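You operate a simulated robot arm through the tools that you are given. There is no shell and no other tool. Be economical: measure what you need, move in short steps, check, and stop when the job is done.

You are at the controls of a simulated robot arm. One attempt, no reset.

JOB
Lock up the black chase and prove it with a lift test.
Fine: with the key, yellow dot quoin first, then the white dot quoin, both into the green; key back; the chase ends between its corner bars.
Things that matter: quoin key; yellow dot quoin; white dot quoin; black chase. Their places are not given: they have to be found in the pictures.

It is judged by the outcome, as a careful person would: the job done as asked, and still so three seconds after it is handed in. It fails if anything else is knocked over, pushed out of place, dropped, spilled or broken.

ROBOT AND FRAMES
A 7-joint arm with a two-finger parallel gripper, fixed in place. Base frame: the origin is at the foot of the arm, x ahead of it, y to its left, z up; the work surface is at about z = 880. Units: mm, rad, N and s.
With the tool pointing down near the work surface it reaches from about 220 to 740 mm from the base axis. Its first joint turns from -2.897 to 2.897 rad. Payload 1.57 kg.
The tool frame sits at the grasp point between the pads (the TCP): z along the fingers, y along the line on which they close. The tips reach 30 mm beyond it. The gripper opens to 110 mm. The fingers are 24 mm wide and 12 mm thick; the gripper's body (48 by 112 mm) begins 78 mm behind the TCP.
Orientation is told as [roll, pitch, yaw] about the base's x, y, z axes, in that order, counted from this pose: with the fingers straight down and closing along the base's y, the tool's x points along the base's -x, its y along +y and its z along -z.

CONTROLS
- The arm moves only by the tool jog_arm. Its argument "steps" is a list of rows, each a list of 7 numbers: the gripper command, from -1 (shut) to 1 (fully open), values between in proportion, then the shift along the tool's x, y, z in mm, then the turn, a rotation vector about the tool's x, y, z in rad. In form: [[gripper, x, y, z, wx, wy, wz], ...]. A call has 1 to 8 rows; each row is the pose to reach, as a shift and turn from the pose commanded when the call began, along the tool's axes at that moment. Each row takes 0.2 s and may step no farther than 50 mm and 0.15 rad from the row before; otherwise, or with a gripper value out of range, the whole call is refused. Where a pose cannot be reached the arm comes as near as it can. A force on the tool above 90 N (or 10 N above the force at the start of the call, whichever is more), or a blocked arm, ends the call early, and 0.2 s more pass. The fingers move at their own pace (about 45 mm/s each) and stop on an object; they squeeze with about 28 N. The grip force told is the motor's: it shows also when the fingers shut on nothing. Time passes only in rows, and 0.2 s behind the last, so rows that repeat a pose let the fingers close. It gives the time, the measured TCP pose, the force on the tool (base axes), the opening and the grip force at its end, in the units of the frame above (readings bear some noise).
- Cameras (640 x 400 px; columns grow to the right, rows downward): "scene" is fixed at [215.6, 495.2, 1496]; the picture's right is [-0.73, -0.68, 0.00], its down [-0.50, 0.54, -0.68] and it looks along [0.46, -0.50, -0.73] (base axes); focal length 241 px, centre (320, 200). "wrist" rides on the gripper at [-36, 0, -80] in the tool frame; the picture's right is [0.00, -1.00, 0.00], its down [0.97, 0.00, -0.24] and it looks along [0.24, 0.00, 0.97] (tool axes); focal length 218 px, centre (320, 200).
- capture(camera): a new picture of that camera. It takes no simulated time.
- move_column(by): slides the trunk up (or, below 0, down) by that many mm; the arm rides with it, the base frame stays. It gives what a move gives, with no picture.
- point_at(camera, pixels): there is no depth. For up to 12 entries [column, row, z] of the newest picture of that camera ("zoom" is the newest enlarged one), the place [x, y] in the base frame at which the ray of that pixel passes the height z, good to about 2 mm, but the place of the scene camera against the robot may be out by one fixed shift of up to 25 mm in any direction. It takes no simulated time.
- inspect(camera, box): a new picture of the part [left, top, right, bottom] of that camera's present view, enlarged. It takes no simulated time.
- finish_job(): hands the job in; it is judged then, once.

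Work in short steps. Measure before you move; look again where a grasp or a placing could have gone wrong, and mend it. You have 80 turns and 46 pictures in all, those below and enlarged ones among them. Open the gripper and draw the arm clear of the work before you hand the job in, unless the task says otherwise; then end with one line.

The tools are called by a JSON object that holds its "fn" and its "kwargs". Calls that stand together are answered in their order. jog_arm: Moves the arm, as the interface text tells. Its arguments: {"type":"object","properties":{"steps":{"type":"array","items":{"type":"array","items":{"type":"number"}}}},"required":["steps"]} The other tools are called the same way: move_column (by) slides the trunk up or down; capture (camera) takes a picture; point_at (camera, pixels) gives the place at which the rays of pixels pass given heights; inspect (camera, box) takes an enlarged picture of a part of a camera's view; finish_job () hands the job in.

At the start:

```text
t: 0.0
ee_pos: [358.1, 123.0, 1214.7]
tcp_rot: [0.0, 0.001, -0.001]
contact_force: [0.3, 0.9, 0.5]
grip_width: 110.0
grasp_force: 0.1
trunk travel left (down, up): [-525.0, 65.0]
```

scene: 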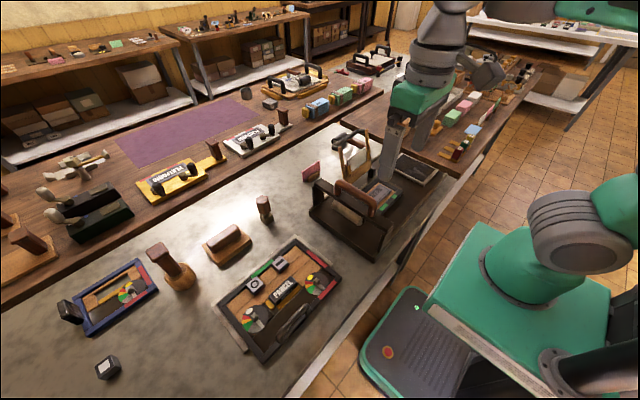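
wrist: 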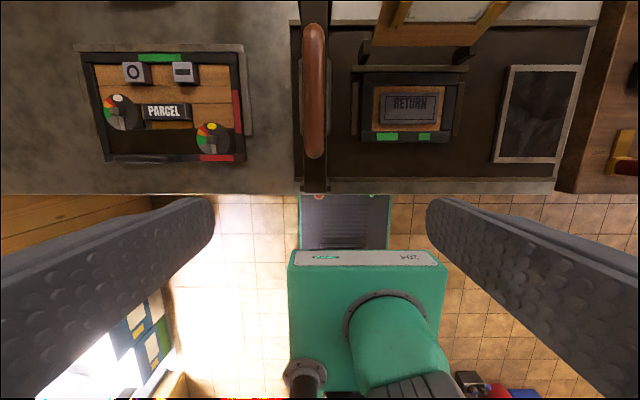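

The black chase is around scene px (280,300), with two dial-like quoins; I enlarge it and the surrounding tools to find the key.

{"fn": "inspect", "kwargs": {"camera": "scene", "box": [200, 220, 360, 370]}}

{"fn": "inspect", "kwargs": {"camera": "scene", "box": [50, 170, 300, 390]}}

{"fn": "inspect", "kwargs": {"camera": "wrist", "box": [60, 30, 300, 190]}}

```text
2.67 times, centred on (280, 295) of scene
```

zoom: 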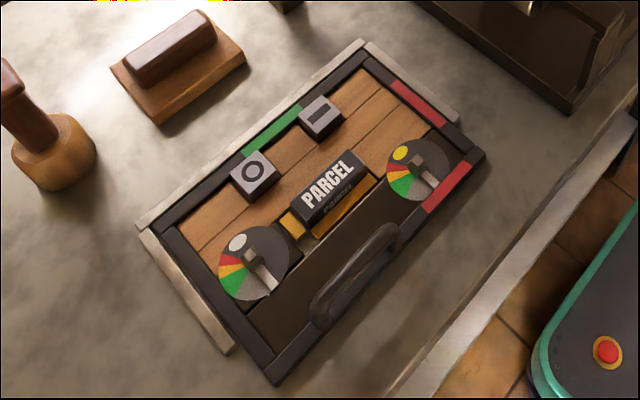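

```text
1.82 times, centred on (175, 280) of scene
```

zoom: 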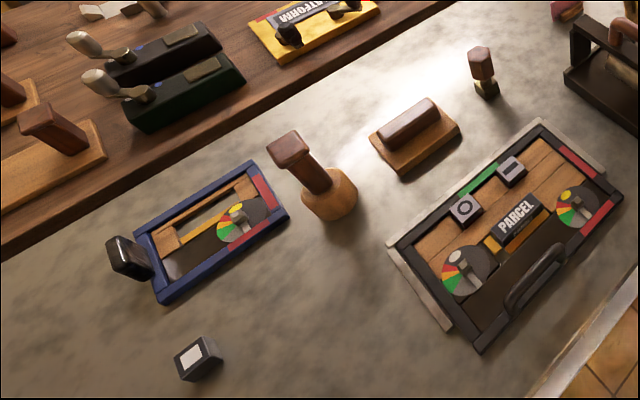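

```text
2.50 times, centred on (180, 110) of wrist
```

zoom: 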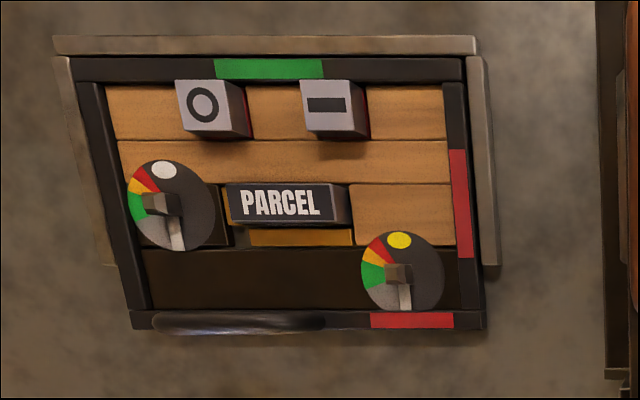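

I measure the locations of chase and candidate tools from the wrist and scene views before moving over them.

{"fn": "point_at", "kwargs": {"camera": "wrist", "pixels": [[122, 112, 900], [213, 137, 900], [160, 57, 890], [150, 158, 890], [90, 55, 890], [242, 55, 890], [110, 158, 890], [242, 158, 890]]}}

{"fn": "point_at", "kwargs": {"camera": "scene", "pixels": [[266, 220, 880], [263, 199, 930], [175, 280, 880], [162, 252, 960], [228, 243, 890], [252, 318, 900], [318, 285, 900], [300, 318, 900], [383, 195, 960]]}}

{"fn": "inspect", "kwargs": {"camera": "scene", "box": [230, 120, 450, 270]}}

```text
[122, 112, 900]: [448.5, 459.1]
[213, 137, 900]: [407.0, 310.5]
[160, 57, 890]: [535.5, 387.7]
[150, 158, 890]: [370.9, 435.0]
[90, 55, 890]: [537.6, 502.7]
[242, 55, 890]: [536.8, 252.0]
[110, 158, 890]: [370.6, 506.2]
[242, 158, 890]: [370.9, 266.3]
```

```text
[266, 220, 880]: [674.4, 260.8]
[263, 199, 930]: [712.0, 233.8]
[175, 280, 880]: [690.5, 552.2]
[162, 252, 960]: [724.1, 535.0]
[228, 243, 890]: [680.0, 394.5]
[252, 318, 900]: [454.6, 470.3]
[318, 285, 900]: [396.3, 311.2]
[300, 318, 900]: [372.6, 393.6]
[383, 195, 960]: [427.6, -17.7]
```

```text
2.67 times, centred on (340, 195) of scene
```

zoom: 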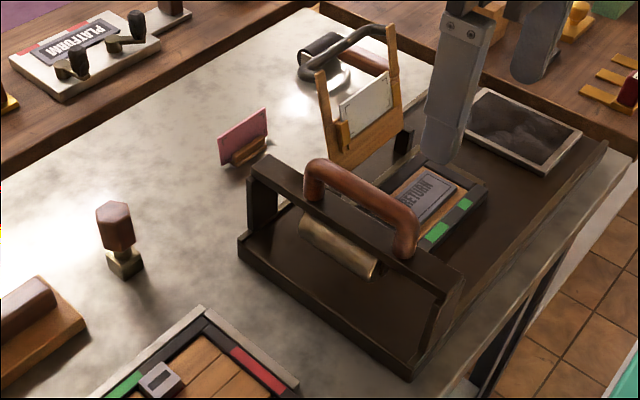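

The wood-handled brass-footed tool at scene (264,210), about (675,260), looks like the quoin key. I move above between it and the chase to look with the wrist camera.

{"fn": "jog_arm", "kwargs": {"steps": [[1, -35, 28, 0, 0, 0, 0], [1, -70, 56, 0, 0, 0, 0], [1, -105, 84, 0, 0, 0, 0], [1, -140, 112, 0, 0, 0, 0], [1, -175, 140, 0, 0, 0, 0], [1, -210, 168, 0, 0, 0, 0], [1, -240, 190, 0, 0, 0, 0]]}}

{"fn": "capture", "kwargs": {"camera": "wrist"}}

```text
t: 1.6
ee_pos: [576.8, 300.8, 1210.1]
tcp_rot: [0.002, 0.001, 0.002]
contact_force: [-0.5, -0.7, 0.0]
grip_width: 110.1
grasp_force: 0.2
out of reach, approached as far as the arm can: row 7
trunk travel left (down, up): [-525.0, 65.0]
```

```text
39 pictures are left
```

wrist: 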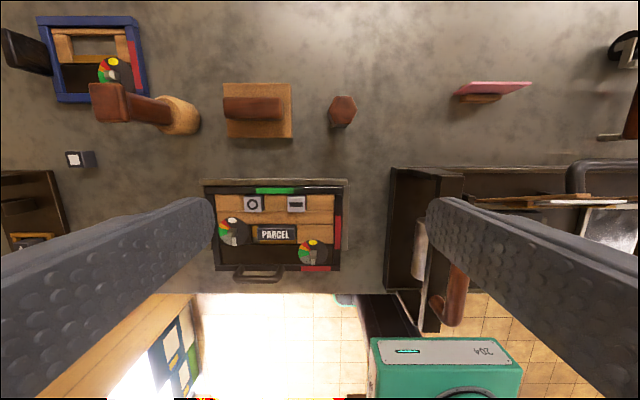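

The key candidate is at wrist (342,110) and the chase at (275,228). I enlarge both.

{"fn": "inspect", "kwargs": {"camera": "wrist", "box": [190, 70, 370, 290]}}

{"fn": "point_at", "kwargs": {"camera": "wrist", "pixels": [[342, 105, 950], [340, 122, 890], [234, 232, 895], [312, 251, 895], [275, 190, 890], [262, 282, 890], [258, 268, 930]]}}

```text
1.82 times, centred on (280, 180) of wrist
```

zoom: 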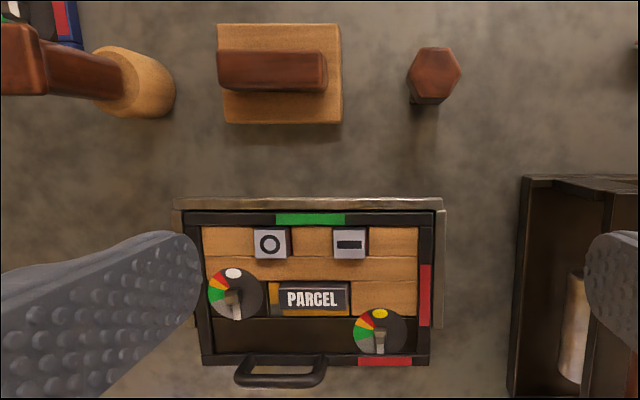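

```text
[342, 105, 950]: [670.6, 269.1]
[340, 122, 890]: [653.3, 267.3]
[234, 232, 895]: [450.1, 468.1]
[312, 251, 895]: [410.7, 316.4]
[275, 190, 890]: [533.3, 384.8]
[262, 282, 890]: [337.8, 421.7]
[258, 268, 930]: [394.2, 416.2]
```

I descend toward the key for a closer view.

{"fn": "jog_arm", "kwargs": {"steps": [[1, 0, -10, 40, 0, 0, 0], [1, -10, -20, 80, 0, 0, 0], [1, -30, -30, 110, 0, 0, 0], [1, -50, -33, 130, 0, 0, 0]]}}

{"fn": "capture", "kwargs": {"camera": "wrist"}}

```text
t: 2.6
ee_pos: [629.3, 269.1, 1079.7]
tcp_rot: [0.0, -0.001, -0.001]
contact_force: [0.5, 0.0, 0.8]
grip_width: 110.1
grasp_force: 0.1
trunk travel left (down, up): [-525.0, 65.0]
```

```text
37 pictures are left
```

wrist: 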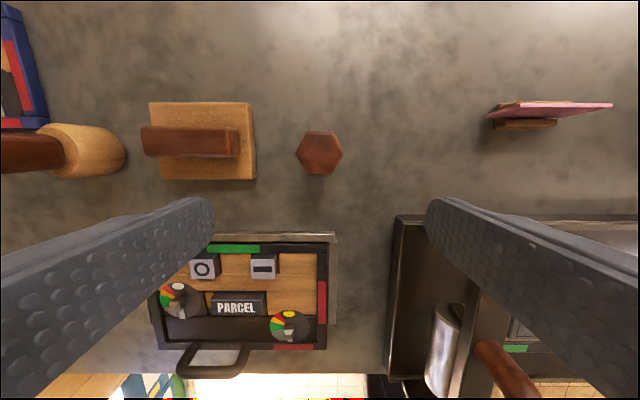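

Key's hex top is at (320,153), faces facing ±x; I intersect rays to get its height and position.

{"fn": "point_at", "kwargs": {"camera": "wrist", "pixels": [[320, 153, 930], [320, 153, 950], [320, 153, 970], [297, 153, 950], [343, 153, 950], [320, 131, 950], [320, 172, 950], [181, 300, 905], [290, 325, 905]]}}

{"fn": "inspect", "kwargs": {"camera": "wrist", "box": [270, 110, 370, 200]}}

{"fn": "inspect", "kwargs": {"camera": "scene", "box": [240, 185, 290, 230]}}

```text
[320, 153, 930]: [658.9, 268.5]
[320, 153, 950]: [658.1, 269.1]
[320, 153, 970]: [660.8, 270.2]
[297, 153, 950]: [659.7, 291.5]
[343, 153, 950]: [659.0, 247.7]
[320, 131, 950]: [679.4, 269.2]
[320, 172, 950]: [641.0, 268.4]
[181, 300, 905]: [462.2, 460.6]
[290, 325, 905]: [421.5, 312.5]
```

```text
4.44 times, centred on (320, 155) of wrist
```

zoom: 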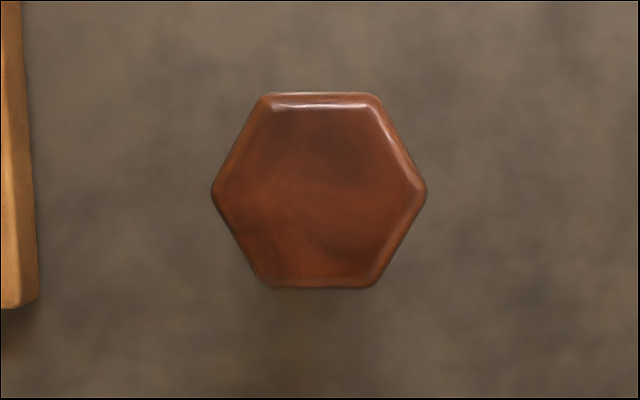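

```text
8.89 times, centred on (265, 208) of scene
```

zoom: 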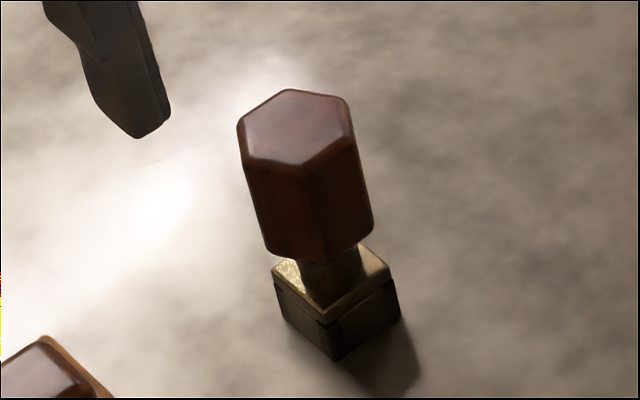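

The key stands upright with a square foot. I estimate its heights from scene rays: top, handle bottom, foot top, foot bottom.

{"fn": "point_at", "kwargs": {"camera": "zoom", "pixels": [[297, 130, 940], [297, 130, 960], [297, 130, 980], [335, 318, 880], [332, 278, 900], [320, 235, 920], [320, 235, 930], [340, 361, 880], [285, 305, 880], [402, 318, 880]]}}

```text
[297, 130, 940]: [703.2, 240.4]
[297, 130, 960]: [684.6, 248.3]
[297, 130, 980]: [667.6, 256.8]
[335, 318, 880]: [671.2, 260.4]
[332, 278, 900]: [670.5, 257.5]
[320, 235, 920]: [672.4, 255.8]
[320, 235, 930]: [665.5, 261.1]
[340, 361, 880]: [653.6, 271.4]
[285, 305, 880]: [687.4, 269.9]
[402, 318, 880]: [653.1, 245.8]
```

Key: axis about (660,270), top z≈975, handle ≈920–975, hex flats facing ±x and ±60°. I yaw to +30° (so the pads meet flats and turning clockwise stays mid-range), center, and descend partway.

{"fn": "jog_arm", "kwargs": {"steps": [[1, -10, 0, 0, 0, 0, -0.14], [1, -20, 1, 0, 0, 0, -0.28], [1, -31, 1, 10, 0, 0, -0.42], [1, -31, 1, 30, 0, 0, -0.5236], [1, -31, 1, 55, 0, 0, -0.5236]]}}

{"fn": "capture", "kwargs": {"camera": "wrist"}}

```text
t: 3.8
ee_pos: [659.5, 270.7, 1025.7]
tcp_rot: [-0.001, -0.001, 0.526]
contact_force: [-0.3, -0.7, -0.9]
grip_width: 110.0
grasp_force: 0.1
trunk travel left (down, up): [-525.0, 65.0]
```

```text
34 pictures are left
```

wrist: 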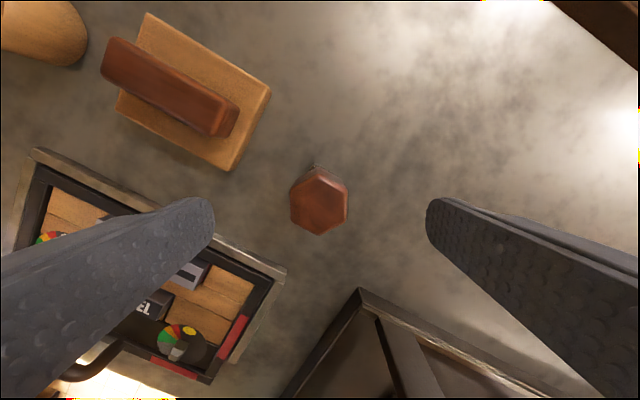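

Flats face the fingers and the key is centred (319,201). I check the along-finger-width offset.

{"fn": "point_at", "kwargs": {"camera": "wrist", "pixels": [[319, 201, 975], [290, 205, 975], [348, 198, 975]]}}

```text
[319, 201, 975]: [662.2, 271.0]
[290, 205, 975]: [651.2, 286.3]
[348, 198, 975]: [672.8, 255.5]
```

Centre (662,271) matches. Descend to z≈953 and close.

{"fn": "jog_arm", "kwargs": {"steps": [[1, -2, 1, 30, 0, 0, 0], [1, -2, 1, 55, 0, 0, 0], [1, -2, 1, 72, 0, 0, 0], [-0.5, -2, 1, 72, 0, 0, 0], [-1, -2, 1, 72, 0, 0, 0], [-1, -2, 1, 72, 0, 0, 0], [-1, -2, 1, 72, 0, 0, 0], [-1, -2, 1, 72, 0, 0, 0]]}}

{"fn": "inspect", "kwargs": {"camera": "scene", "box": [210, 140, 330, 235]}}

```text
t: 5.6
ee_pos: [659.4, 270.8, 952.2]
tcp_rot: [0.0, 0.001, 0.524]
contact_force: [0.1, -1.3, -0.1]
grip_width: 36.1
grasp_force: 18.2
trunk travel left (down, up): [-525.0, 65.0]
```

```text
4.21 times, centred on (270, 188) of scene
```

zoom: 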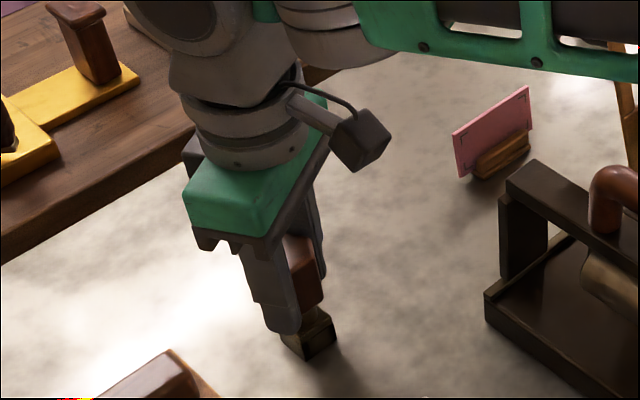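

Gripped at 36 mm. Lift straight up 60 mm and check what comes with it.

{"fn": "jog_arm", "kwargs": {"steps": [[-1, 0, 0, -10, 0, 0, 0], [-1, 0, 0, -30, 0, 0, 0], [-1, 0, 0, -60, 0, 0, 0], [-1, 0, 0, -90, 0, 0, 0]]}}

{"fn": "inspect", "kwargs": {"camera": "scene", "box": [210, 120, 330, 235]}}

```text
t: 6.6
ee_pos: [661.4, 271.3, 1041.4]
tcp_rot: [0.0, 0.002, 0.523]
contact_force: [0.6, -0.6, -1.4]
grip_width: 36.3
grasp_force: 28.2
trunk travel left (down, up): [-525.0, 65.0]
```

```text
3.48 times, centred on (270, 178) of scene
```

zoom: 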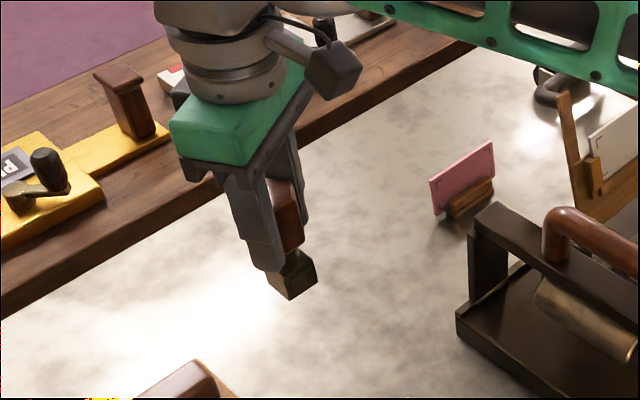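

The key stood free; it's in hand with the foot 72 mm below the TCP (home: 660,271, TCP z 952, yaw 0.524). I carry it toward a spot from which the wrist camera sees the yellow quoin past the key.

{"fn": "jog_arm", "kwargs": {"steps": [[-1, 38, 23.3, 0, 0, 0, 0], [-1, 76, 46.6, 0, 0, 0, 0], [-1, 114, 69.9, 0, 0, 0, 0], [-1, 152, 93.2, 0, 0, 0, 0], [-1, 190, 116.4, 0, 0, 0, 0], [-1, 228, 139.7, 0, 0, 0, 0], [-1, 266, 163, 0, 0, 0, 0]]}}

{"fn": "capture", "kwargs": {"camera": "wrist"}}

```text
t: 8.2
ee_pos: [348.3, 279.7, 1044.8]
tcp_rot: [0.001, 0.001, 0.524]
contact_force: [-0.2, 0.0, -1.9]
grip_width: 36.1
grasp_force: 28.1
trunk travel left (down, up): [-525.0, 65.0]
```

```text
31 pictures are left
```

wrist: 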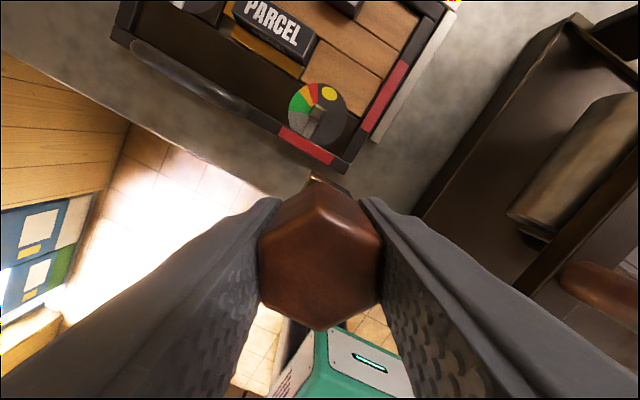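

The yellow quoin is at (317,113); enlarge.

{"fn": "inspect", "kwargs": {"camera": "wrist", "box": [270, 70, 370, 150]}}

{"fn": "inspect", "kwargs": {"camera": "scene", "box": [285, 260, 345, 300]}}

```text
5.00 times, centred on (320, 110) of wrist
```

zoom: 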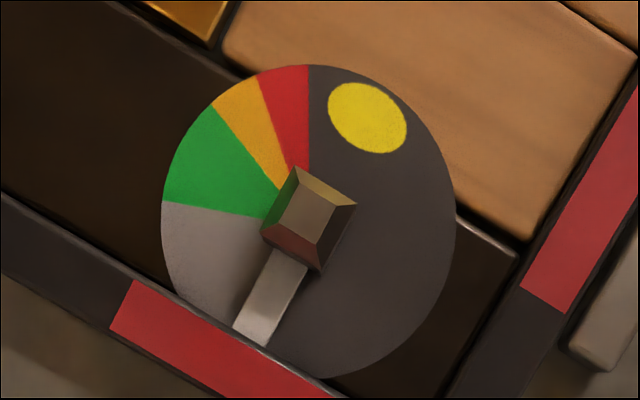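

```text
10.00 times, centred on (315, 280) of scene
```

zoom: 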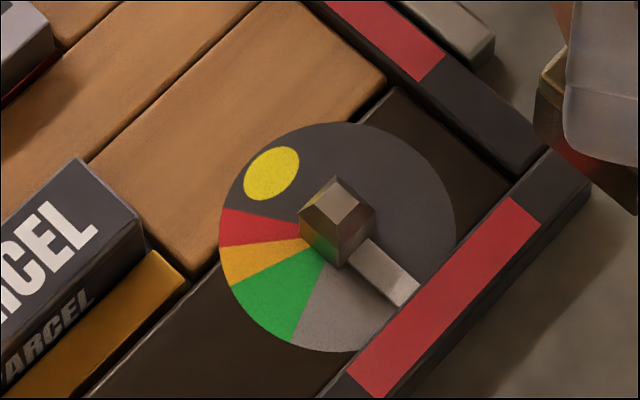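

The pointer lies toward −x and green is roughly 70–113° clockwise from it, so about 90° of turn. I compute the post centre at likely heights.

{"fn": "point_at", "kwargs": {"camera": "wrist", "pixels": [[317.8, 113.8, 900], [317.8, 113.8, 915], [318, 113.5, 920], [289, 114, 900], [347, 113, 900], [317, 83, 900], [319, 145.5, 900]]}}

{"fn": "point_at", "kwargs": {"camera": "zoom", "pixels": [[337, 192, 910], [337, 192, 915], [337, 192, 920], [337, 237, 895], [337, 237, 900], [337, 237, 905], [590, 185, 890], [590, 185, 900]]}}

```text
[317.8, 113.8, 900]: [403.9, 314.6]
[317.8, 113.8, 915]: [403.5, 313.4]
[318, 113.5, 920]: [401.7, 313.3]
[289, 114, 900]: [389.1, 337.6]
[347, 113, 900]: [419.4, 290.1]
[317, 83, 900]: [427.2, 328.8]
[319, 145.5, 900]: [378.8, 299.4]
```

```text
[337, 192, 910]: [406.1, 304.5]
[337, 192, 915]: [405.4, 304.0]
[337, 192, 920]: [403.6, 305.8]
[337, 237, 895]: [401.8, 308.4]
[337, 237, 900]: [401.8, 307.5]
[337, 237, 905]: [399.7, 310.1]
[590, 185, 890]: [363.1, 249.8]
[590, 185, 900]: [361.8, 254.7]
```

Rays are noisy with height, so I shift 30 mm along tool −x to bring the post straight under the camera (row ≈146), which removes height dependence.

{"fn": "jog_arm", "kwargs": {"steps": [[-1, -15, 0, 0, 0, 0, 0], [-1, -28, 0, 0, 0, 0, 0], [-1, -28, 0, 0, 0, 0, 0]]}}

{"fn": "inspect", "kwargs": {"camera": "wrist", "box": [270, 100, 370, 180]}}

```text
t: 9.0
ee_pos: [374.3, 293.1, 1043.9]
tcp_rot: [-0.001, 0.0, 0.522]
contact_force: [0.5, -0.6, -2.5]
grip_width: 36.1
grasp_force: 28.4
trunk travel left (down, up): [-525.0, 65.0]
```

```text
5.00 times, centred on (320, 140) of wrist
```

zoom: 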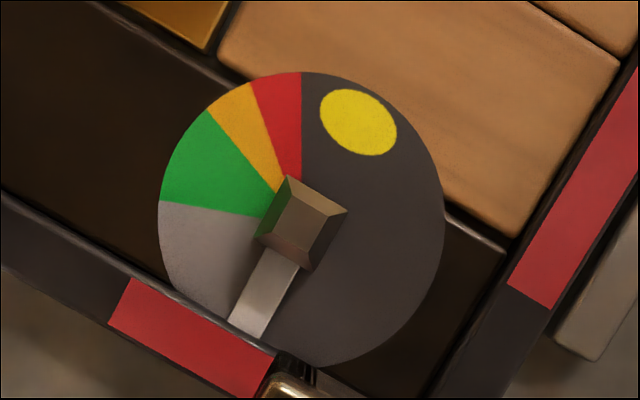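

The post centre works out to ≈(404.6, 314.9). I check where the key sits in the grip.

{"fn": "inspect", "kwargs": {"camera": "wrist", "box": [220, 150, 420, 350]}}

{"fn": "point_at", "kwargs": {"camera": "wrist", "pixels": [[316.2, 144.8, 905]]}}

```text
2.00 times, centred on (320, 250) of wrist
```

zoom: 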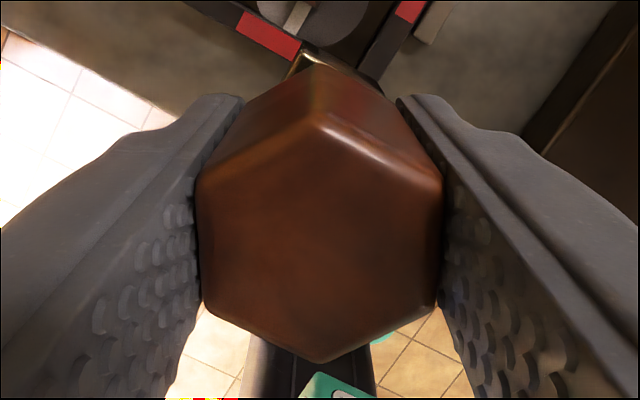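

```text
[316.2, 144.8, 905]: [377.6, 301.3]
```

Key axis is within ~1 mm of the TCP. I move over the post (TCP ≈(404.9,315.2)) and go down to key-bottom ≈ 918, then check from the scene camera.

{"fn": "jog_arm", "kwargs": {"steps": [[-1, -20, 2, 0, 0, 0, 0], [-1, -37.5, 3.8, 10, 0, 0, 0], [-1, -37.5, 3.8, 35, 0, 0, 0], [-1, -37.5, 3.8, 54, 0, 0, 0], [-1, -37.5, 3.8, 54, 0, 0, 0]]}}

{"fn": "inspect", "kwargs": {"camera": "scene", "box": [285, 240, 345, 300]}}

```text
t: 10.2
ee_pos: [404.6, 314.1, 990.5]
tcp_rot: [0.0, -0.001, 0.524]
contact_force: [-0.4, -0.7, -1.5]
grip_width: 36.3
grasp_force: 28.4
trunk travel left (down, up): [-525.0, 65.0]
```

```text
6.67 times, centred on (315, 270) of scene
```

zoom: 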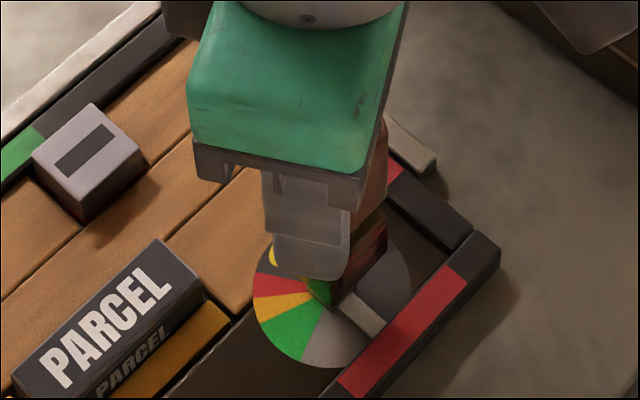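

Foot is above the post. I lower in small steps, watching the force.

{"fn": "jog_arm", "kwargs": {"steps": [[-1, 0, 0, 4, 0, 0, 0], [-1, 0, 0, 8, 0, 0, 0], [-1, 0, 0, 12, 0, 0, 0], [-1, 0, 0, 12, 0, 0, 0]]}}

```text
t: 11.2
ee_pos: [403.9, 314.8, 977.5]
tcp_rot: [0.001, 0.0, 0.523]
contact_force: [-0.5, 0.3, -0.8]
grip_width: 35.9
grasp_force: 28.1
trunk travel left (down, up): [-525.0, 65.0]
```

No contact yet (bottom ≈ 905). Continue down.

{"fn": "jog_arm", "kwargs": {"steps": [[-1, 0, 0, 3, 0, 0, 0], [-1, 0, 0, 6, 0, 0, 0], [-1, 0, 0, 8, 0, 0, 0], [-1, 0, 0, 8, 0, 0, 0]]}}

{"fn": "inspect", "kwargs": {"camera": "scene", "box": [290, 250, 340, 300]}}

```text
t: 12.2
ee_pos: [404.2, 316.0, 968.8]
tcp_rot: [0.001, 0.0, 0.523]
contact_force: [0.5, 0.1, -1.2]
grip_width: 36.2
grasp_force: 28.4
trunk travel left (down, up): [-525.0, 65.0]
```

```text
8.00 times, centred on (315, 275) of scene
```

zoom: 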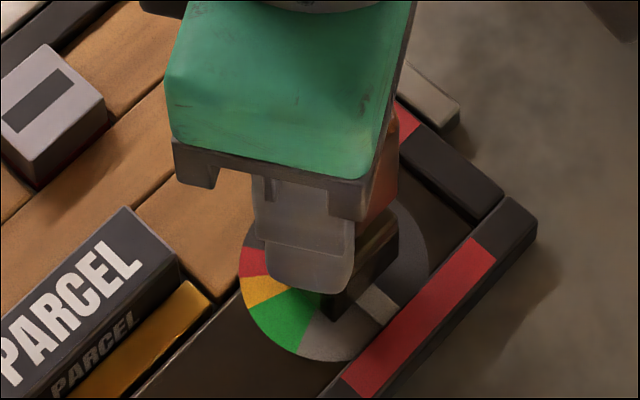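

Still free; keep lowering until contact.

{"fn": "jog_arm", "kwargs": {"steps": [[-1, 0, 0, 2, 0, 0, 0], [-1, 0, 0, 4, 0, 0, 0], [-1, 0, 0, 6, 0, 0, 0], [-1, 0, 0, 6, 0, 0, 0]]}}

```text
t: 13.2
ee_pos: [403.5, 315.6, 963.1]
tcp_rot: [0.0, 0.0, 0.524]
contact_force: [-0.2, 0.5, 0.5]
grip_width: 36.1
grasp_force: 27.8
trunk travel left (down, up): [-525.0, 65.0]
```

{"fn": "jog_arm", "kwargs": {"steps": [[-1, 0, 0, 1.5, 0, 0, 0], [-1, 0, 0, 3, 0, 0, 0], [-1, 0, 0, 4.5, 0, 0, 0], [-1, 0, 0, 4.5, 0, 0, 0]]}}

{"fn": "inspect", "kwargs": {"camera": "scene", "box": [290, 250, 340, 300]}}

```text
t: 14.2
ee_pos: [404.6, 316.0, 961.9]
tcp_rot: [0.002, -0.008, 0.525]
contact_force: [0.4, 4.2, 26.0]
grip_width: 36.1
grasp_force: 27.8
trunk travel left (down, up): [-525.0, 65.0]
```

```text
8.00 times, centred on (315, 275) of scene
```

zoom: 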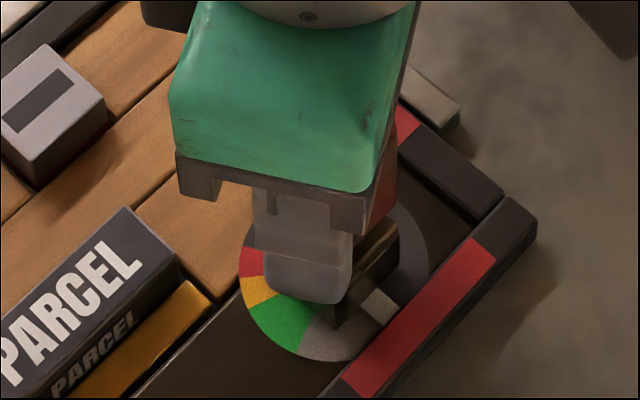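

Contact at 26 N with the foot at ≈889, i.e. resting at dial level, so the socket has swallowed the post. I ease up 2.5 mm and begin turning clockwise 60°.

{"fn": "jog_arm", "kwargs": {"steps": [[-1, 0, 0, -2.5, 0, 0, 0], [-1, 0, 0, -2.5, 0, 0, 0.15], [-1, 0, 0, -2.5, 0, 0, 0.3], [-1, 0, 0, -2.5, 0, 0, 0.45], [-1, 0, 0, -2.5, 0, 0, 0.6], [-1, 0, 0, -2.5, 0, 0, 0.75], [-1, 0, 0, -2.5, 0, 0, 0.9], [-1, 0, 0, -2.5, 0, 0, 1.05]]}}

{"fn": "inspect", "kwargs": {"camera": "scene", "box": [280, 245, 350, 305]}}

```text
t: 16.0
ee_pos: [403.6, 314.3, 960.9]
tcp_rot: [0.0, 0.003, -0.529]
contact_force: [-0.7, -0.2, -5.0]
grip_width: 38.5
grasp_force: 28.2
trunk travel left (down, up): [-525.0, 65.0]
```

```text
6.67 times, centred on (315, 275) of scene
```

zoom: 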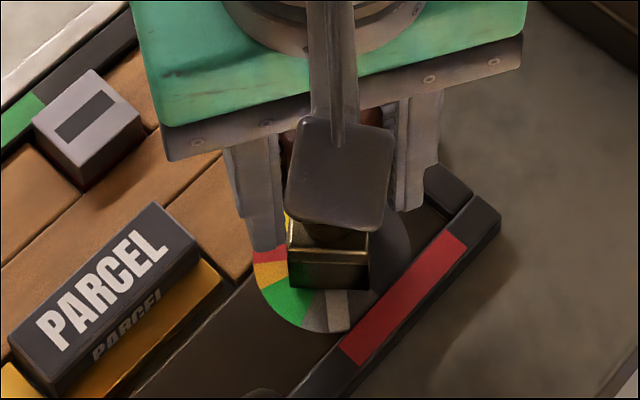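

The pointer has moved (now at zoom (338,312)), with a few degrees of slip in the grip (38.5 mm). Continue about 29° and check.

{"fn": "jog_arm", "kwargs": {"steps": [[-1, 0, 0, 0, 0, 0, 0.1], [-1, 0, 0, 0, 0, 0, 0.2], [-1, 0, 0, 0, 0, 0, 0.3], [-1, 0, 0, 0, 0, 0, 0.4], [-1, 0, 0, 0, 0, 0, 0.5], [-1, 0, 0, 0, 0, 0, 0.5]]}}

{"fn": "inspect", "kwargs": {"camera": "scene", "box": [280, 245, 350, 305]}}

```text
t: 17.4
ee_pos: [404.6, 314.7, 961.1]
tcp_rot: [0.0, -0.002, -1.028]
contact_force: [-0.3, -2.1, -7.0]
grip_width: 38.2
grasp_force: 28.2
trunk travel left (down, up): [-525.0, 65.0]
```

```text
6.67 times, centred on (315, 275) of scene
```

zoom: 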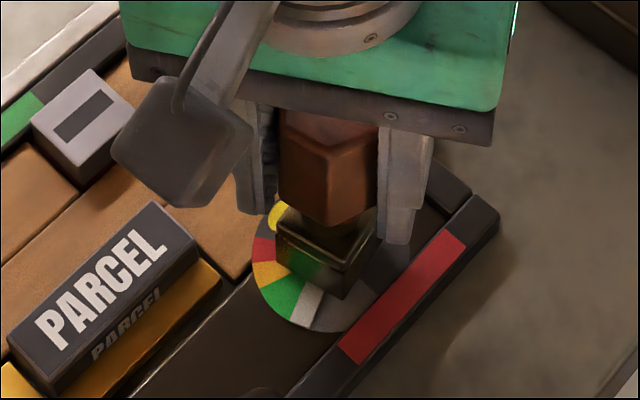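

Pointer is now at the grey/green boundary (312,300). Turn about 23° more toward mid-green.

{"fn": "jog_arm", "kwargs": {"steps": [[-1, 0, 0, 0, 0, 0, 0.1], [-1, 0, 0, 0, 0, 0, 0.2], [-1, 0, 0, 0, 0, 0, 0.3], [-1, 0, 0, 0, 0, 0, 0.4], [-1, 0, 0, 0, 0, 0, 0.4]]}}

{"fn": "inspect", "kwargs": {"camera": "scene", "box": [280, 245, 350, 305]}}

```text
t: 18.6
ee_pos: [405.9, 314.8, 962.2]
tcp_rot: [0.002, 0.003, -1.429]
contact_force: [-1.8, 2.8, -0.8]
grip_width: 38.4
grasp_force: 28.0
trunk travel left (down, up): [-525.0, 65.0]
```

```text
6.67 times, centred on (315, 275) of scene
```

zoom: 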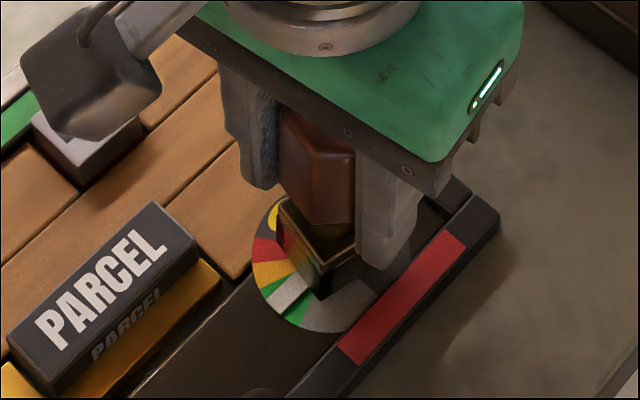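

Pointer sits mid-green (285,293) with green on both sides. I unload the torque slightly and lift the key off.

{"fn": "jog_arm", "kwargs": {"steps": [[-1, 0, 0, 0, 0, 0, -0.08], [-1, 0, 0, -8, 0, 0, -0.08], [-1, 0, 0, -20, 0, 0, -0.08], [-1, 0, 0, -40, 0, 0, -0.08], [-1, 0, 0, -60, 0, 0, -0.08]]}}

{"fn": "inspect", "kwargs": {"camera": "scene", "box": [270, 225, 350, 305]}}

```text
t: 19.8
ee_pos: [404.3, 314.4, 1022.7]
tcp_rot: [0.001, -0.001, -1.346]
contact_force: [-0.3, -0.3, -1.4]
grip_width: 38.5
grasp_force: 27.8
trunk travel left (down, up): [-525.0, 65.0]
```

```text
5.00 times, centred on (310, 265) of scene
```

zoom: 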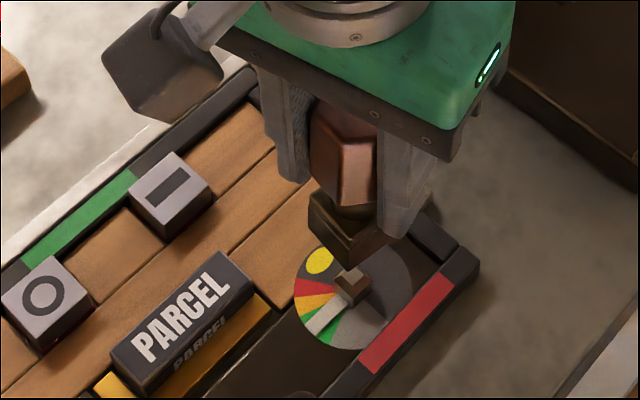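

Yellow is well inside green. The key twisted ~8° in the grip, so I aim hand yaw 0.39 for the next post. I move above the white quoin while rotating back (part 1).

{"fn": "jog_arm", "kwargs": {"steps": [[-1, 16, 5, -10, 0, 0, -0.148], [-1, 32, 10, -20, 0, 0, -0.296], [-1, 48, 16, -20, 0, 0, -0.444], [-1, 64, 21, -20, 0, 0, -0.592], [-1, 80, 26, -20, 0, 0, -0.74], [-1, 97, 32, -20, 0, 0, -0.888], [-1, 113, 37, -20, 0, 0, -1.036], [-1, 129.4, 42.6, -20, 0, 0, -1.184]]}}

{"fn": "jog_arm", "kwargs": {"steps": [[-1, 0, 0, 0, 0, 0, -0.14], [-1, 0, 0, 0, 0, 0, -0.28], [-1, 0, 0, 0, 0, 0, -0.42], [-1, 0, 0, 0, 0, 0, -0.551], [-1, 0, 0, 0, 0, 0, -0.551]]}}

{"fn": "capture", "kwargs": {"camera": "wrist"}}

```text
t: 21.6
ee_pos: [417.2, 452.4, 1040.6]
tcp_rot: [0.0, -0.001, -0.16]
contact_force: [-0.4, 0.0, -2.0]
grip_width: 38.3
grasp_force: 28.1
trunk travel left (down, up): [-525.0, 65.0]
```

```text
t: 22.8
ee_pos: [418.1, 450.8, 1041.0]
tcp_rot: [-0.001, 0.002, 0.389]
contact_force: [-1.0, 0.1, -1.2]
grip_width: 38.4
grasp_force: 27.7
trunk travel left (down, up): [-525.0, 65.0]
```

```text
19 pictures are left
```

wrist: 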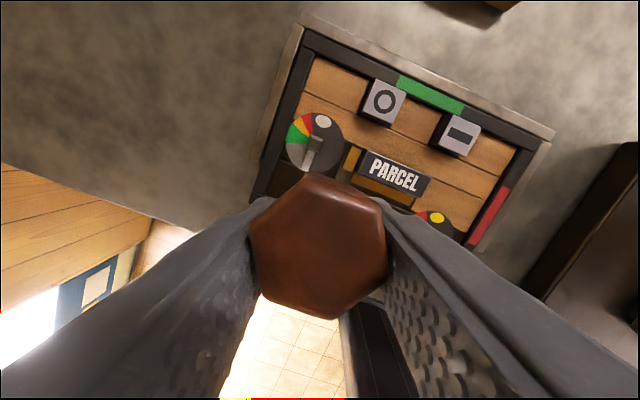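

White quoin at (315,142), nearly straight under the camera. Enlarge.

{"fn": "inspect", "kwargs": {"camera": "wrist", "box": [270, 100, 370, 180]}}

```text
5.00 times, centred on (320, 140) of wrist
```

zoom: 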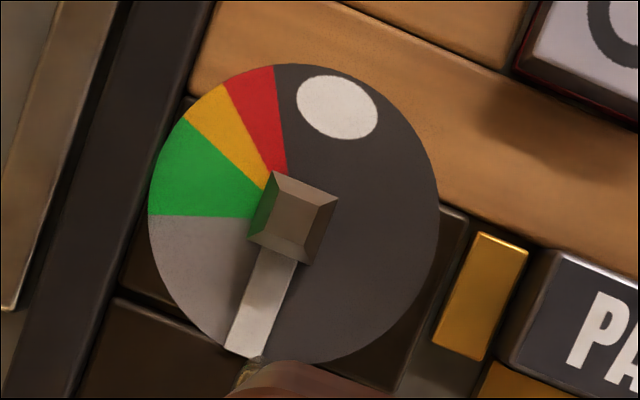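

Post centre is 5.4 mm left and 2.6 mm beyond the camera axis. The hex seems shifted in the grip; I check that.

{"fn": "inspect", "kwargs": {"camera": "wrist", "box": [220, 150, 420, 350]}}

```text
2.00 times, centred on (320, 250) of wrist
```

zoom: 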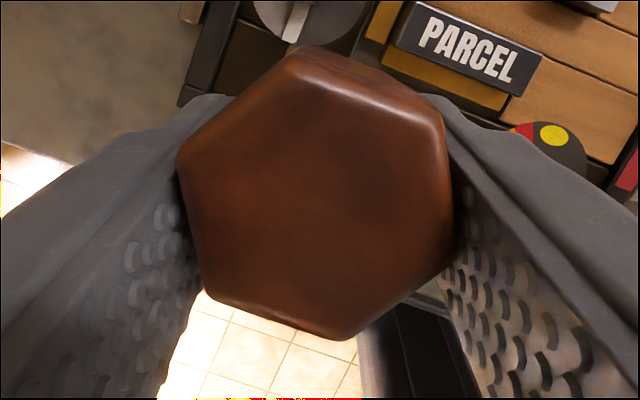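

The hex top appears ~5 mm shifted while the foot looks roughly in place, so the key may be leaning. I check from the scene camera.

{"fn": "inspect", "kwargs": {"camera": "scene", "box": [225, 245, 285, 325]}}

```text
5.00 times, centred on (255, 285) of scene
```

zoom: 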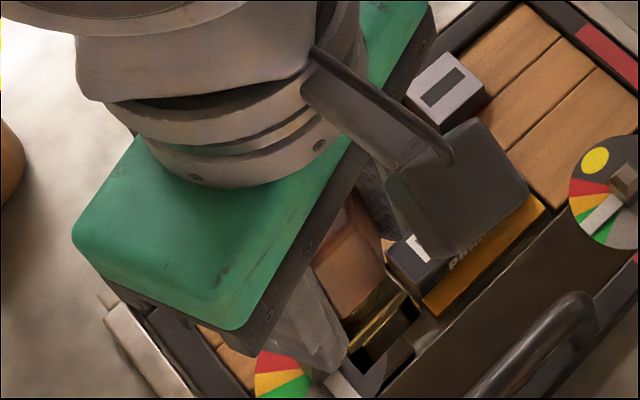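

At the yellow quoin the TCP stayed on the post centre through the turn, so the foot is on axis and only the handle leans ~3°. I'll seat it on the white post and regrip there. Move over and descend to z≈985, then lower.

{"fn": "jog_arm", "kwargs": {"steps": [[-1, -20, 3, 0, 0, 0, 0], [-1, -38.6, 5.4, 10, 0, 0, 0], [-1, -38.6, 5.4, 40, 0, 0, 0], [-1, -38.6, 5.4, 56, 0, 0, 0], [-1, -38.6, 5.4, 60, 0, 0, 0], [-1, -38.6, 5.4, 64, 0, 0, 0], [-1, -38.6, 5.4, 64, 0, 0, 0]]}}

{"fn": "jog_arm", "kwargs": {"steps": [[-1, 0, 0, 2, 0, 0, 0], [-1, 0, 0, 4, 0, 0, 0], [-1, 0, 0, 6, 0, 0, 0], [-1, 0, 0, 6, 0, 0, 0]]}}

```text
t: 24.4
ee_pos: [451.2, 470.9, 976.9]
tcp_rot: [-0.001, 0.0, 0.389]
contact_force: [0.4, 0.1, -2.2]
grip_width: 38.1
grasp_force: 28.1
trunk travel left (down, up): [-525.0, 65.0]
```

```text
t: 25.4
ee_pos: [450.1, 471.7, 969.3]
tcp_rot: [-0.001, 0.0, 0.39]
contact_force: [-0.1, -0.5, -1.8]
grip_width: 38.3
grasp_force: 28.0
trunk travel left (down, up): [-525.0, 65.0]
```

No contact; keep lowering.

{"fn": "jog_arm", "kwargs": {"steps": [[-1, 0, 0, 2, 0, 0, 0], [-1, 0, 0, 4, 0, 0, 0], [-1, 0, 0, 6, 0, 0, 0], [-1, 0, 0, 7.5, 0, 0, 0]]}}

{"fn": "inspect", "kwargs": {"camera": "scene", "box": [225, 275, 285, 345]}}

```text
t: 26.4
ee_pos: [450.8, 471.1, 962.8]
tcp_rot: [0.0, 0.0, 0.39]
contact_force: [-0.3, 0.6, -0.6]
grip_width: 37.9
grasp_force: 28.2
trunk travel left (down, up): [-525.0, 65.0]
```

```text
5.71 times, centred on (255, 310) of scene
```

zoom: 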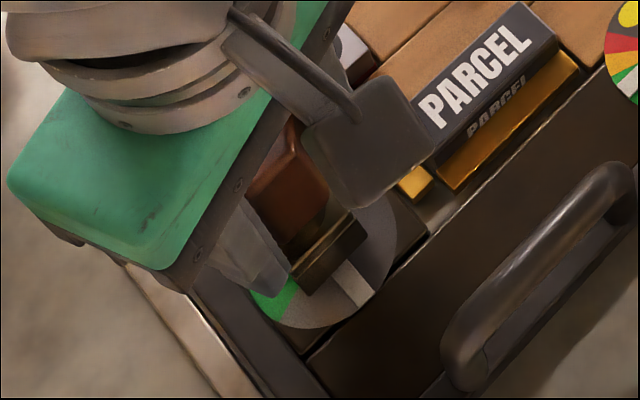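

The foot sits around the post at dial level. I lower 2 mm, open to 60 mm, square the hand up to yaw 0.524, and regrip.

{"fn": "jog_arm", "kwargs": {"steps": [[-1, 0, 0, 2, 0, 0, 0], [0.1, 0, 0, 2, 0, 0, 0], [0.1, 0, 0, 2, 0, 0, 0], [0.1, 0, 0, 2, 0, 0, 0], [0.1, 0, 0, 2, 0, 0, -0.134], [-1, 0, 0, 2, 0, 0, -0.134], [-1, 0, 0, 2, 0, 0, -0.134], [-1, 0, 0, 2, 0, 0, -0.134]]}}

```text
t: 28.2
ee_pos: [449.6, 471.2, 961.3]
tcp_rot: [-0.001, 0.001, 0.522]
contact_force: [-0.2, 0.7, 0.7]
grip_width: 36.1
grasp_force: 26.5
trunk travel left (down, up): [-525.0, 65.0]
```

Flush regrip at 36.1 mm. Now turn clockwise: 1.2 rad, then 0.3 more.

{"fn": "jog_arm", "kwargs": {"steps": [[-1, 0, 0, 0, 0, 0, 0.15], [-1, 0, 0, 0, 0, 0, 0.3], [-1, 0, 0, 0, 0, 0, 0.45], [-1, 0, 0, 0, 0, 0, 0.6], [-1, 0, 0, 0, 0, 0, 0.75], [-1, 0, 0, 0, 0, 0, 0.9], [-1, 0, 0, 0, 0, 0, 1.05], [-1, 0, 0, 0, 0, 0, 1.2]]}}

{"fn": "jog_arm", "kwargs": {"steps": [[-1, 0, 0, 0, 0, 0, 0.1], [-1, 0, 0, 0, 0, 0, 0.2], [-1, 0, 0, 0, 0, 0, 0.3], [-1, 0, 0, 0, 0, 0, 0.3]]}}

{"fn": "inspect", "kwargs": {"camera": "scene", "box": [225, 275, 285, 345]}}

```text
t: 30.0
ee_pos: [449.0, 471.0, 961.9]
tcp_rot: [0.001, 0.0, -0.678]
contact_force: [-4.5, 4.6, 2.7]
grip_width: 36.3
grasp_force: 28.3
trunk travel left (down, up): [-525.0, 65.0]
```

```text
t: 31.0
ee_pos: [452.0, 471.4, 962.1]
tcp_rot: [0.001, -0.001, -0.979]
contact_force: [-2.2, 9.2, 5.2]
grip_width: 36.0
grasp_force: 27.9
trunk travel left (down, up): [-525.0, 65.0]
```

```text
5.71 times, centred on (255, 310) of scene
```

zoom: 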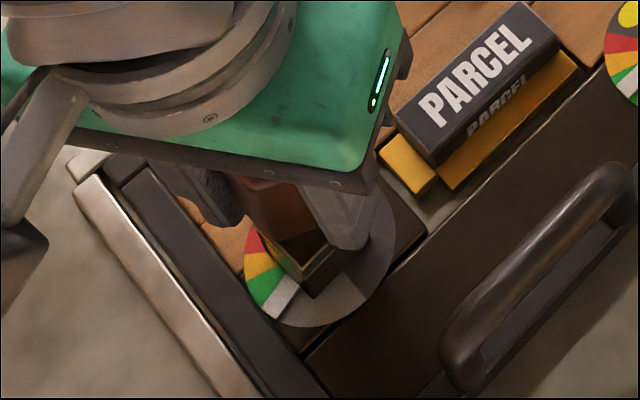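

No slip this time; pointer is at the lower green edge (280,300). Turn ~15° more.

{"fn": "jog_arm", "kwargs": {"steps": [[-1, 0, 0, 0, 0, 0, 0.1], [-1, 0, 0, 0, 0, 0, 0.2], [-1, 0, 0, 0, 0, 0, 0.27], [-1, 0, 0, 0, 0, 0, 0.27]]}}

{"fn": "inspect", "kwargs": {"camera": "scene", "box": [235, 300, 275, 340]}}

```text
t: 32.0
ee_pos: [451.1, 469.6, 961.7]
tcp_rot: [0.003, -0.001, -1.248]
contact_force: [-0.6, 9.4, 5.0]
grip_width: 36.1
grasp_force: 27.7
trunk travel left (down, up): [-525.0, 65.0]
```

```text
10.00 times, centred on (255, 320) of scene
```

zoom: 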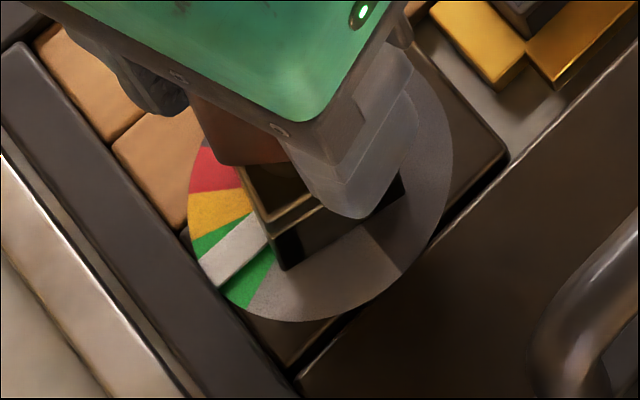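

White pointer is inside green with margin both sides. Unload and lift the key.

{"fn": "jog_arm", "kwargs": {"steps": [[-1, 0, 0, 0, 0, 0, -0.1], [-1, 0, 0, -8, 0, 0, -0.1], [-1, 0, 0, -20, 0, 0, -0.1], [-1, 0, 0, -45, 0, 0, -0.1], [-1, 0, 0, -80, 0, 0, -0.1]]}}

{"fn": "capture", "kwargs": {"camera": "scene"}}

```text
t: 33.2
ee_pos: [449.9, 469.9, 1042.6]
tcp_rot: [-0.003, -0.001, -1.148]
contact_force: [-0.2, -0.6, -1.4]
grip_width: 36.0
grasp_force: 28.2
trunk travel left (down, up): [-525.0, 65.0]
```

```text
12 pictures are left
```

scene: 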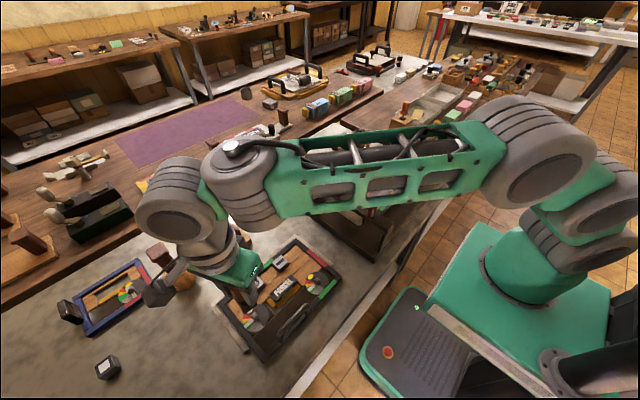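

Carry the key back to its home (660.5,271) with yaw returning to 0.524.

{"fn": "jog_arm", "kwargs": {"steps": [[-1, -33.5, 13.8, 0, 0, 0, -0.148], [-1, -67, 27.6, 0, 0, 0, -0.296], [-1, -100.4, 41.4, 0, 0, 0, -0.444], [-1, -133.9, 55.2, 0, 0, 0, -0.592], [-1, -167.4, 69, 0, 0, 0, -0.74], [-1, -200.9, 82.8, 0, 0, 0, -0.888], [-1, -234.3, 96.6, 0, 0, 0, -1.036], [-1, -267.8, 110.4, 0, 0, 0, -1.184]]}}

{"fn": "jog_arm", "kwargs": {"steps": [[-1, 0, 0, 0, 0, 0, -0.13], [-1, 0, 0, 0, 0, 0, -0.26], [-1, 0, 0, 0, 0, 0, -0.39], [-1, 0, 0, 0, 0, 0, -0.488], [-1, 0, 0, 20, 0, 0, -0.488], [-1, 0, 0, 50, 0, 0, -0.488], [-1, 0, 0, 70, 0, 0, -0.488], [-1, 0, 0, 70, 0, 0, -0.488]]}}

```text
t: 35.0
ee_pos: [663.7, 270.8, 1039.8]
tcp_rot: [0.002, 0.0, 0.038]
contact_force: [1.0, 0.5, -1.6]
grip_width: 36.3
grasp_force: 28.2
trunk travel left (down, up): [-525.0, 65.0]
```

```text
t: 36.8
ee_pos: [662.8, 271.8, 971.8]
tcp_rot: [0.0, 0.0, 0.526]
contact_force: [0.0, 1.1, -1.9]
grip_width: 36.1
grasp_force: 27.7
trunk travel left (down, up): [-525.0, 65.0]
```

Lower the key to the table gently (expected touch at TCP ≈952).

{"fn": "jog_arm", "kwargs": {"steps": [[-1, 1.5, 0, 8, 0, 0, 0], [-1, 1.5, 0, 14, 0, 0, 0], [-1, 1.5, 0, 17, 0, 0, 0], [-1, 1.5, 0, 18.5, 0, 0, 0], [-1, 1.5, 0, 18.5, 0, 0, 0]]}}

```text
t: 38.0
ee_pos: [660.0, 271.8, 952.9]
tcp_rot: [-0.001, 0.001, 0.524]
contact_force: [0.9, -0.5, -2.1]
grip_width: 36.2
grasp_force: 27.9
trunk travel left (down, up): [-525.0, 65.0]
```

{"fn": "jog_arm", "kwargs": {"steps": [[-1, 0, 0, 0.8, 0, 0, 0], [-1, 0, 0, 1.6, 0, 0, 0], [-1, 0, 0, 2.2, 0, 0, 0], [-1, 0, 0, 2.2, 0, 0, 0]]}}

```text
t: 39.0
ee_pos: [660.2, 271.2, 950.9]
tcp_rot: [0.0, -0.005, 0.527]
contact_force: [0.1, 0.9, 7.6]
grip_width: 36.1
grasp_force: 27.8
trunk travel left (down, up): [-525.0, 65.0]
```

Key touches the table (7.6 N). Open fully and raise.

{"fn": "jog_arm", "kwargs": {"steps": [[0.0, 0, 0, 0, 0, 0, 0], [1, 0, 0, 0, 0, 0, 0], [1, 0, 0, 0, 0, 0, 0], [1, 0, 0, 0, 0, 0, 0], [1, 0, 0, -20, 0, 0, 0], [1, 0, 0, -60, 0, 0, 0], [1, 0, 0, -100, 0, 0, 0]]}}

{"fn": "capture", "kwargs": {"camera": "wrist"}}

```text
t: 40.6
ee_pos: [661.9, 268.8, 1048.6]
tcp_rot: [-0.001, 0.003, 0.523]
contact_force: [0.6, 0.2, -0.2]
grip_width: 109.9
grasp_force: 0.2
trunk travel left (down, up): [-525.0, 65.0]
```

```text
11 pictures are left
```

wrist: 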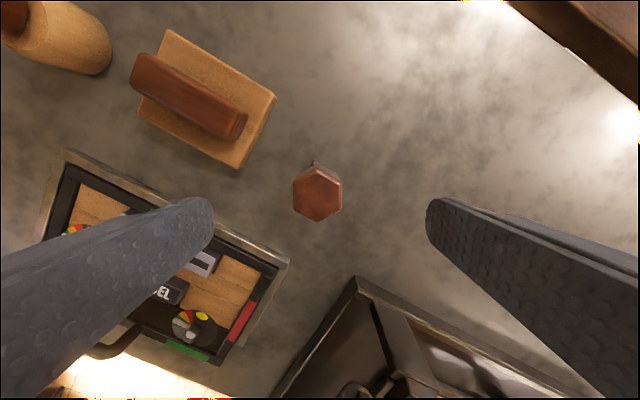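

The key stands at home. The near edge marker by the yellow quoin has turned from red to green, while the right one still looks red. I move above the chase to look straight down.

{"fn": "jog_arm", "kwargs": {"steps": [[1, 21, 31, -5, 0, 0, 0.08], [1, 42, 62.5, -10, 0, 0, 0.16], [1, 63, 94, -20, 0, 0, 0.24], [1, 84, 125, -25, 0, 0, 0.32], [1, 105, 156.5, -30, 0, 0, 0.4], [1, 126, 188, -35, 0, 0, 0.46], [1, 147, 219, -40, 0, 0, 0.524], [1, 147, 219, -40, 0, 0, 0.524]]}}

{"fn": "inspect", "kwargs": {"camera": "wrist", "box": [180, 50, 460, 270]}}

```text
t: 42.4
ee_pos: [424.5, 385.8, 1090.2]
tcp_rot: [0.001, 0.0, 0.002]
contact_force: [-0.9, -0.1, 0.4]
grip_width: 110.0
grasp_force: 0.1
trunk travel left (down, up): [-525.0, 65.0]
```

```text
1.82 times, centred on (320, 160) of wrist
```

zoom: 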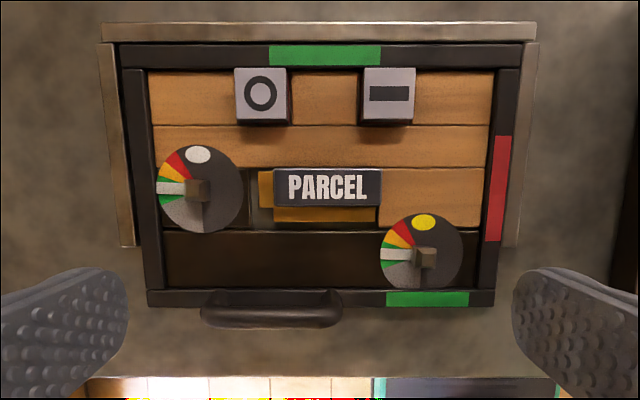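

Both pointers look green, but white is near the orange edge; enlarge both dials and the red marker.

{"fn": "inspect", "kwargs": {"camera": "wrist", "box": [240, 120, 300, 170]}}

{"fn": "inspect", "kwargs": {"camera": "wrist", "box": [320, 100, 430, 220]}}

```text
8.00 times, centred on (270, 145) of wrist
```

zoom: 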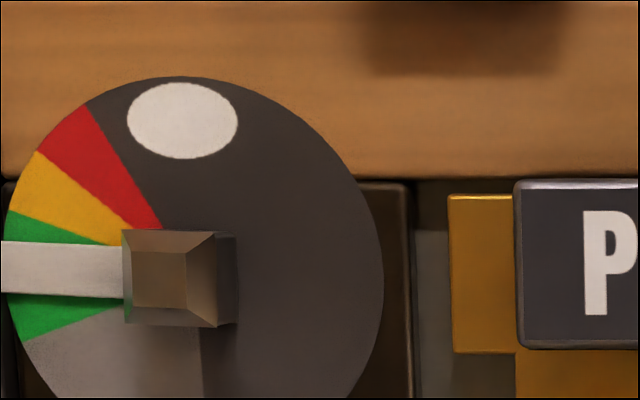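

```text
3.33 times, centred on (375, 160) of wrist
```

zoom: 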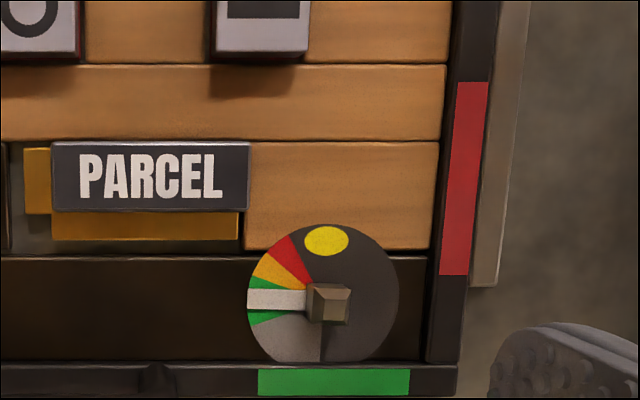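

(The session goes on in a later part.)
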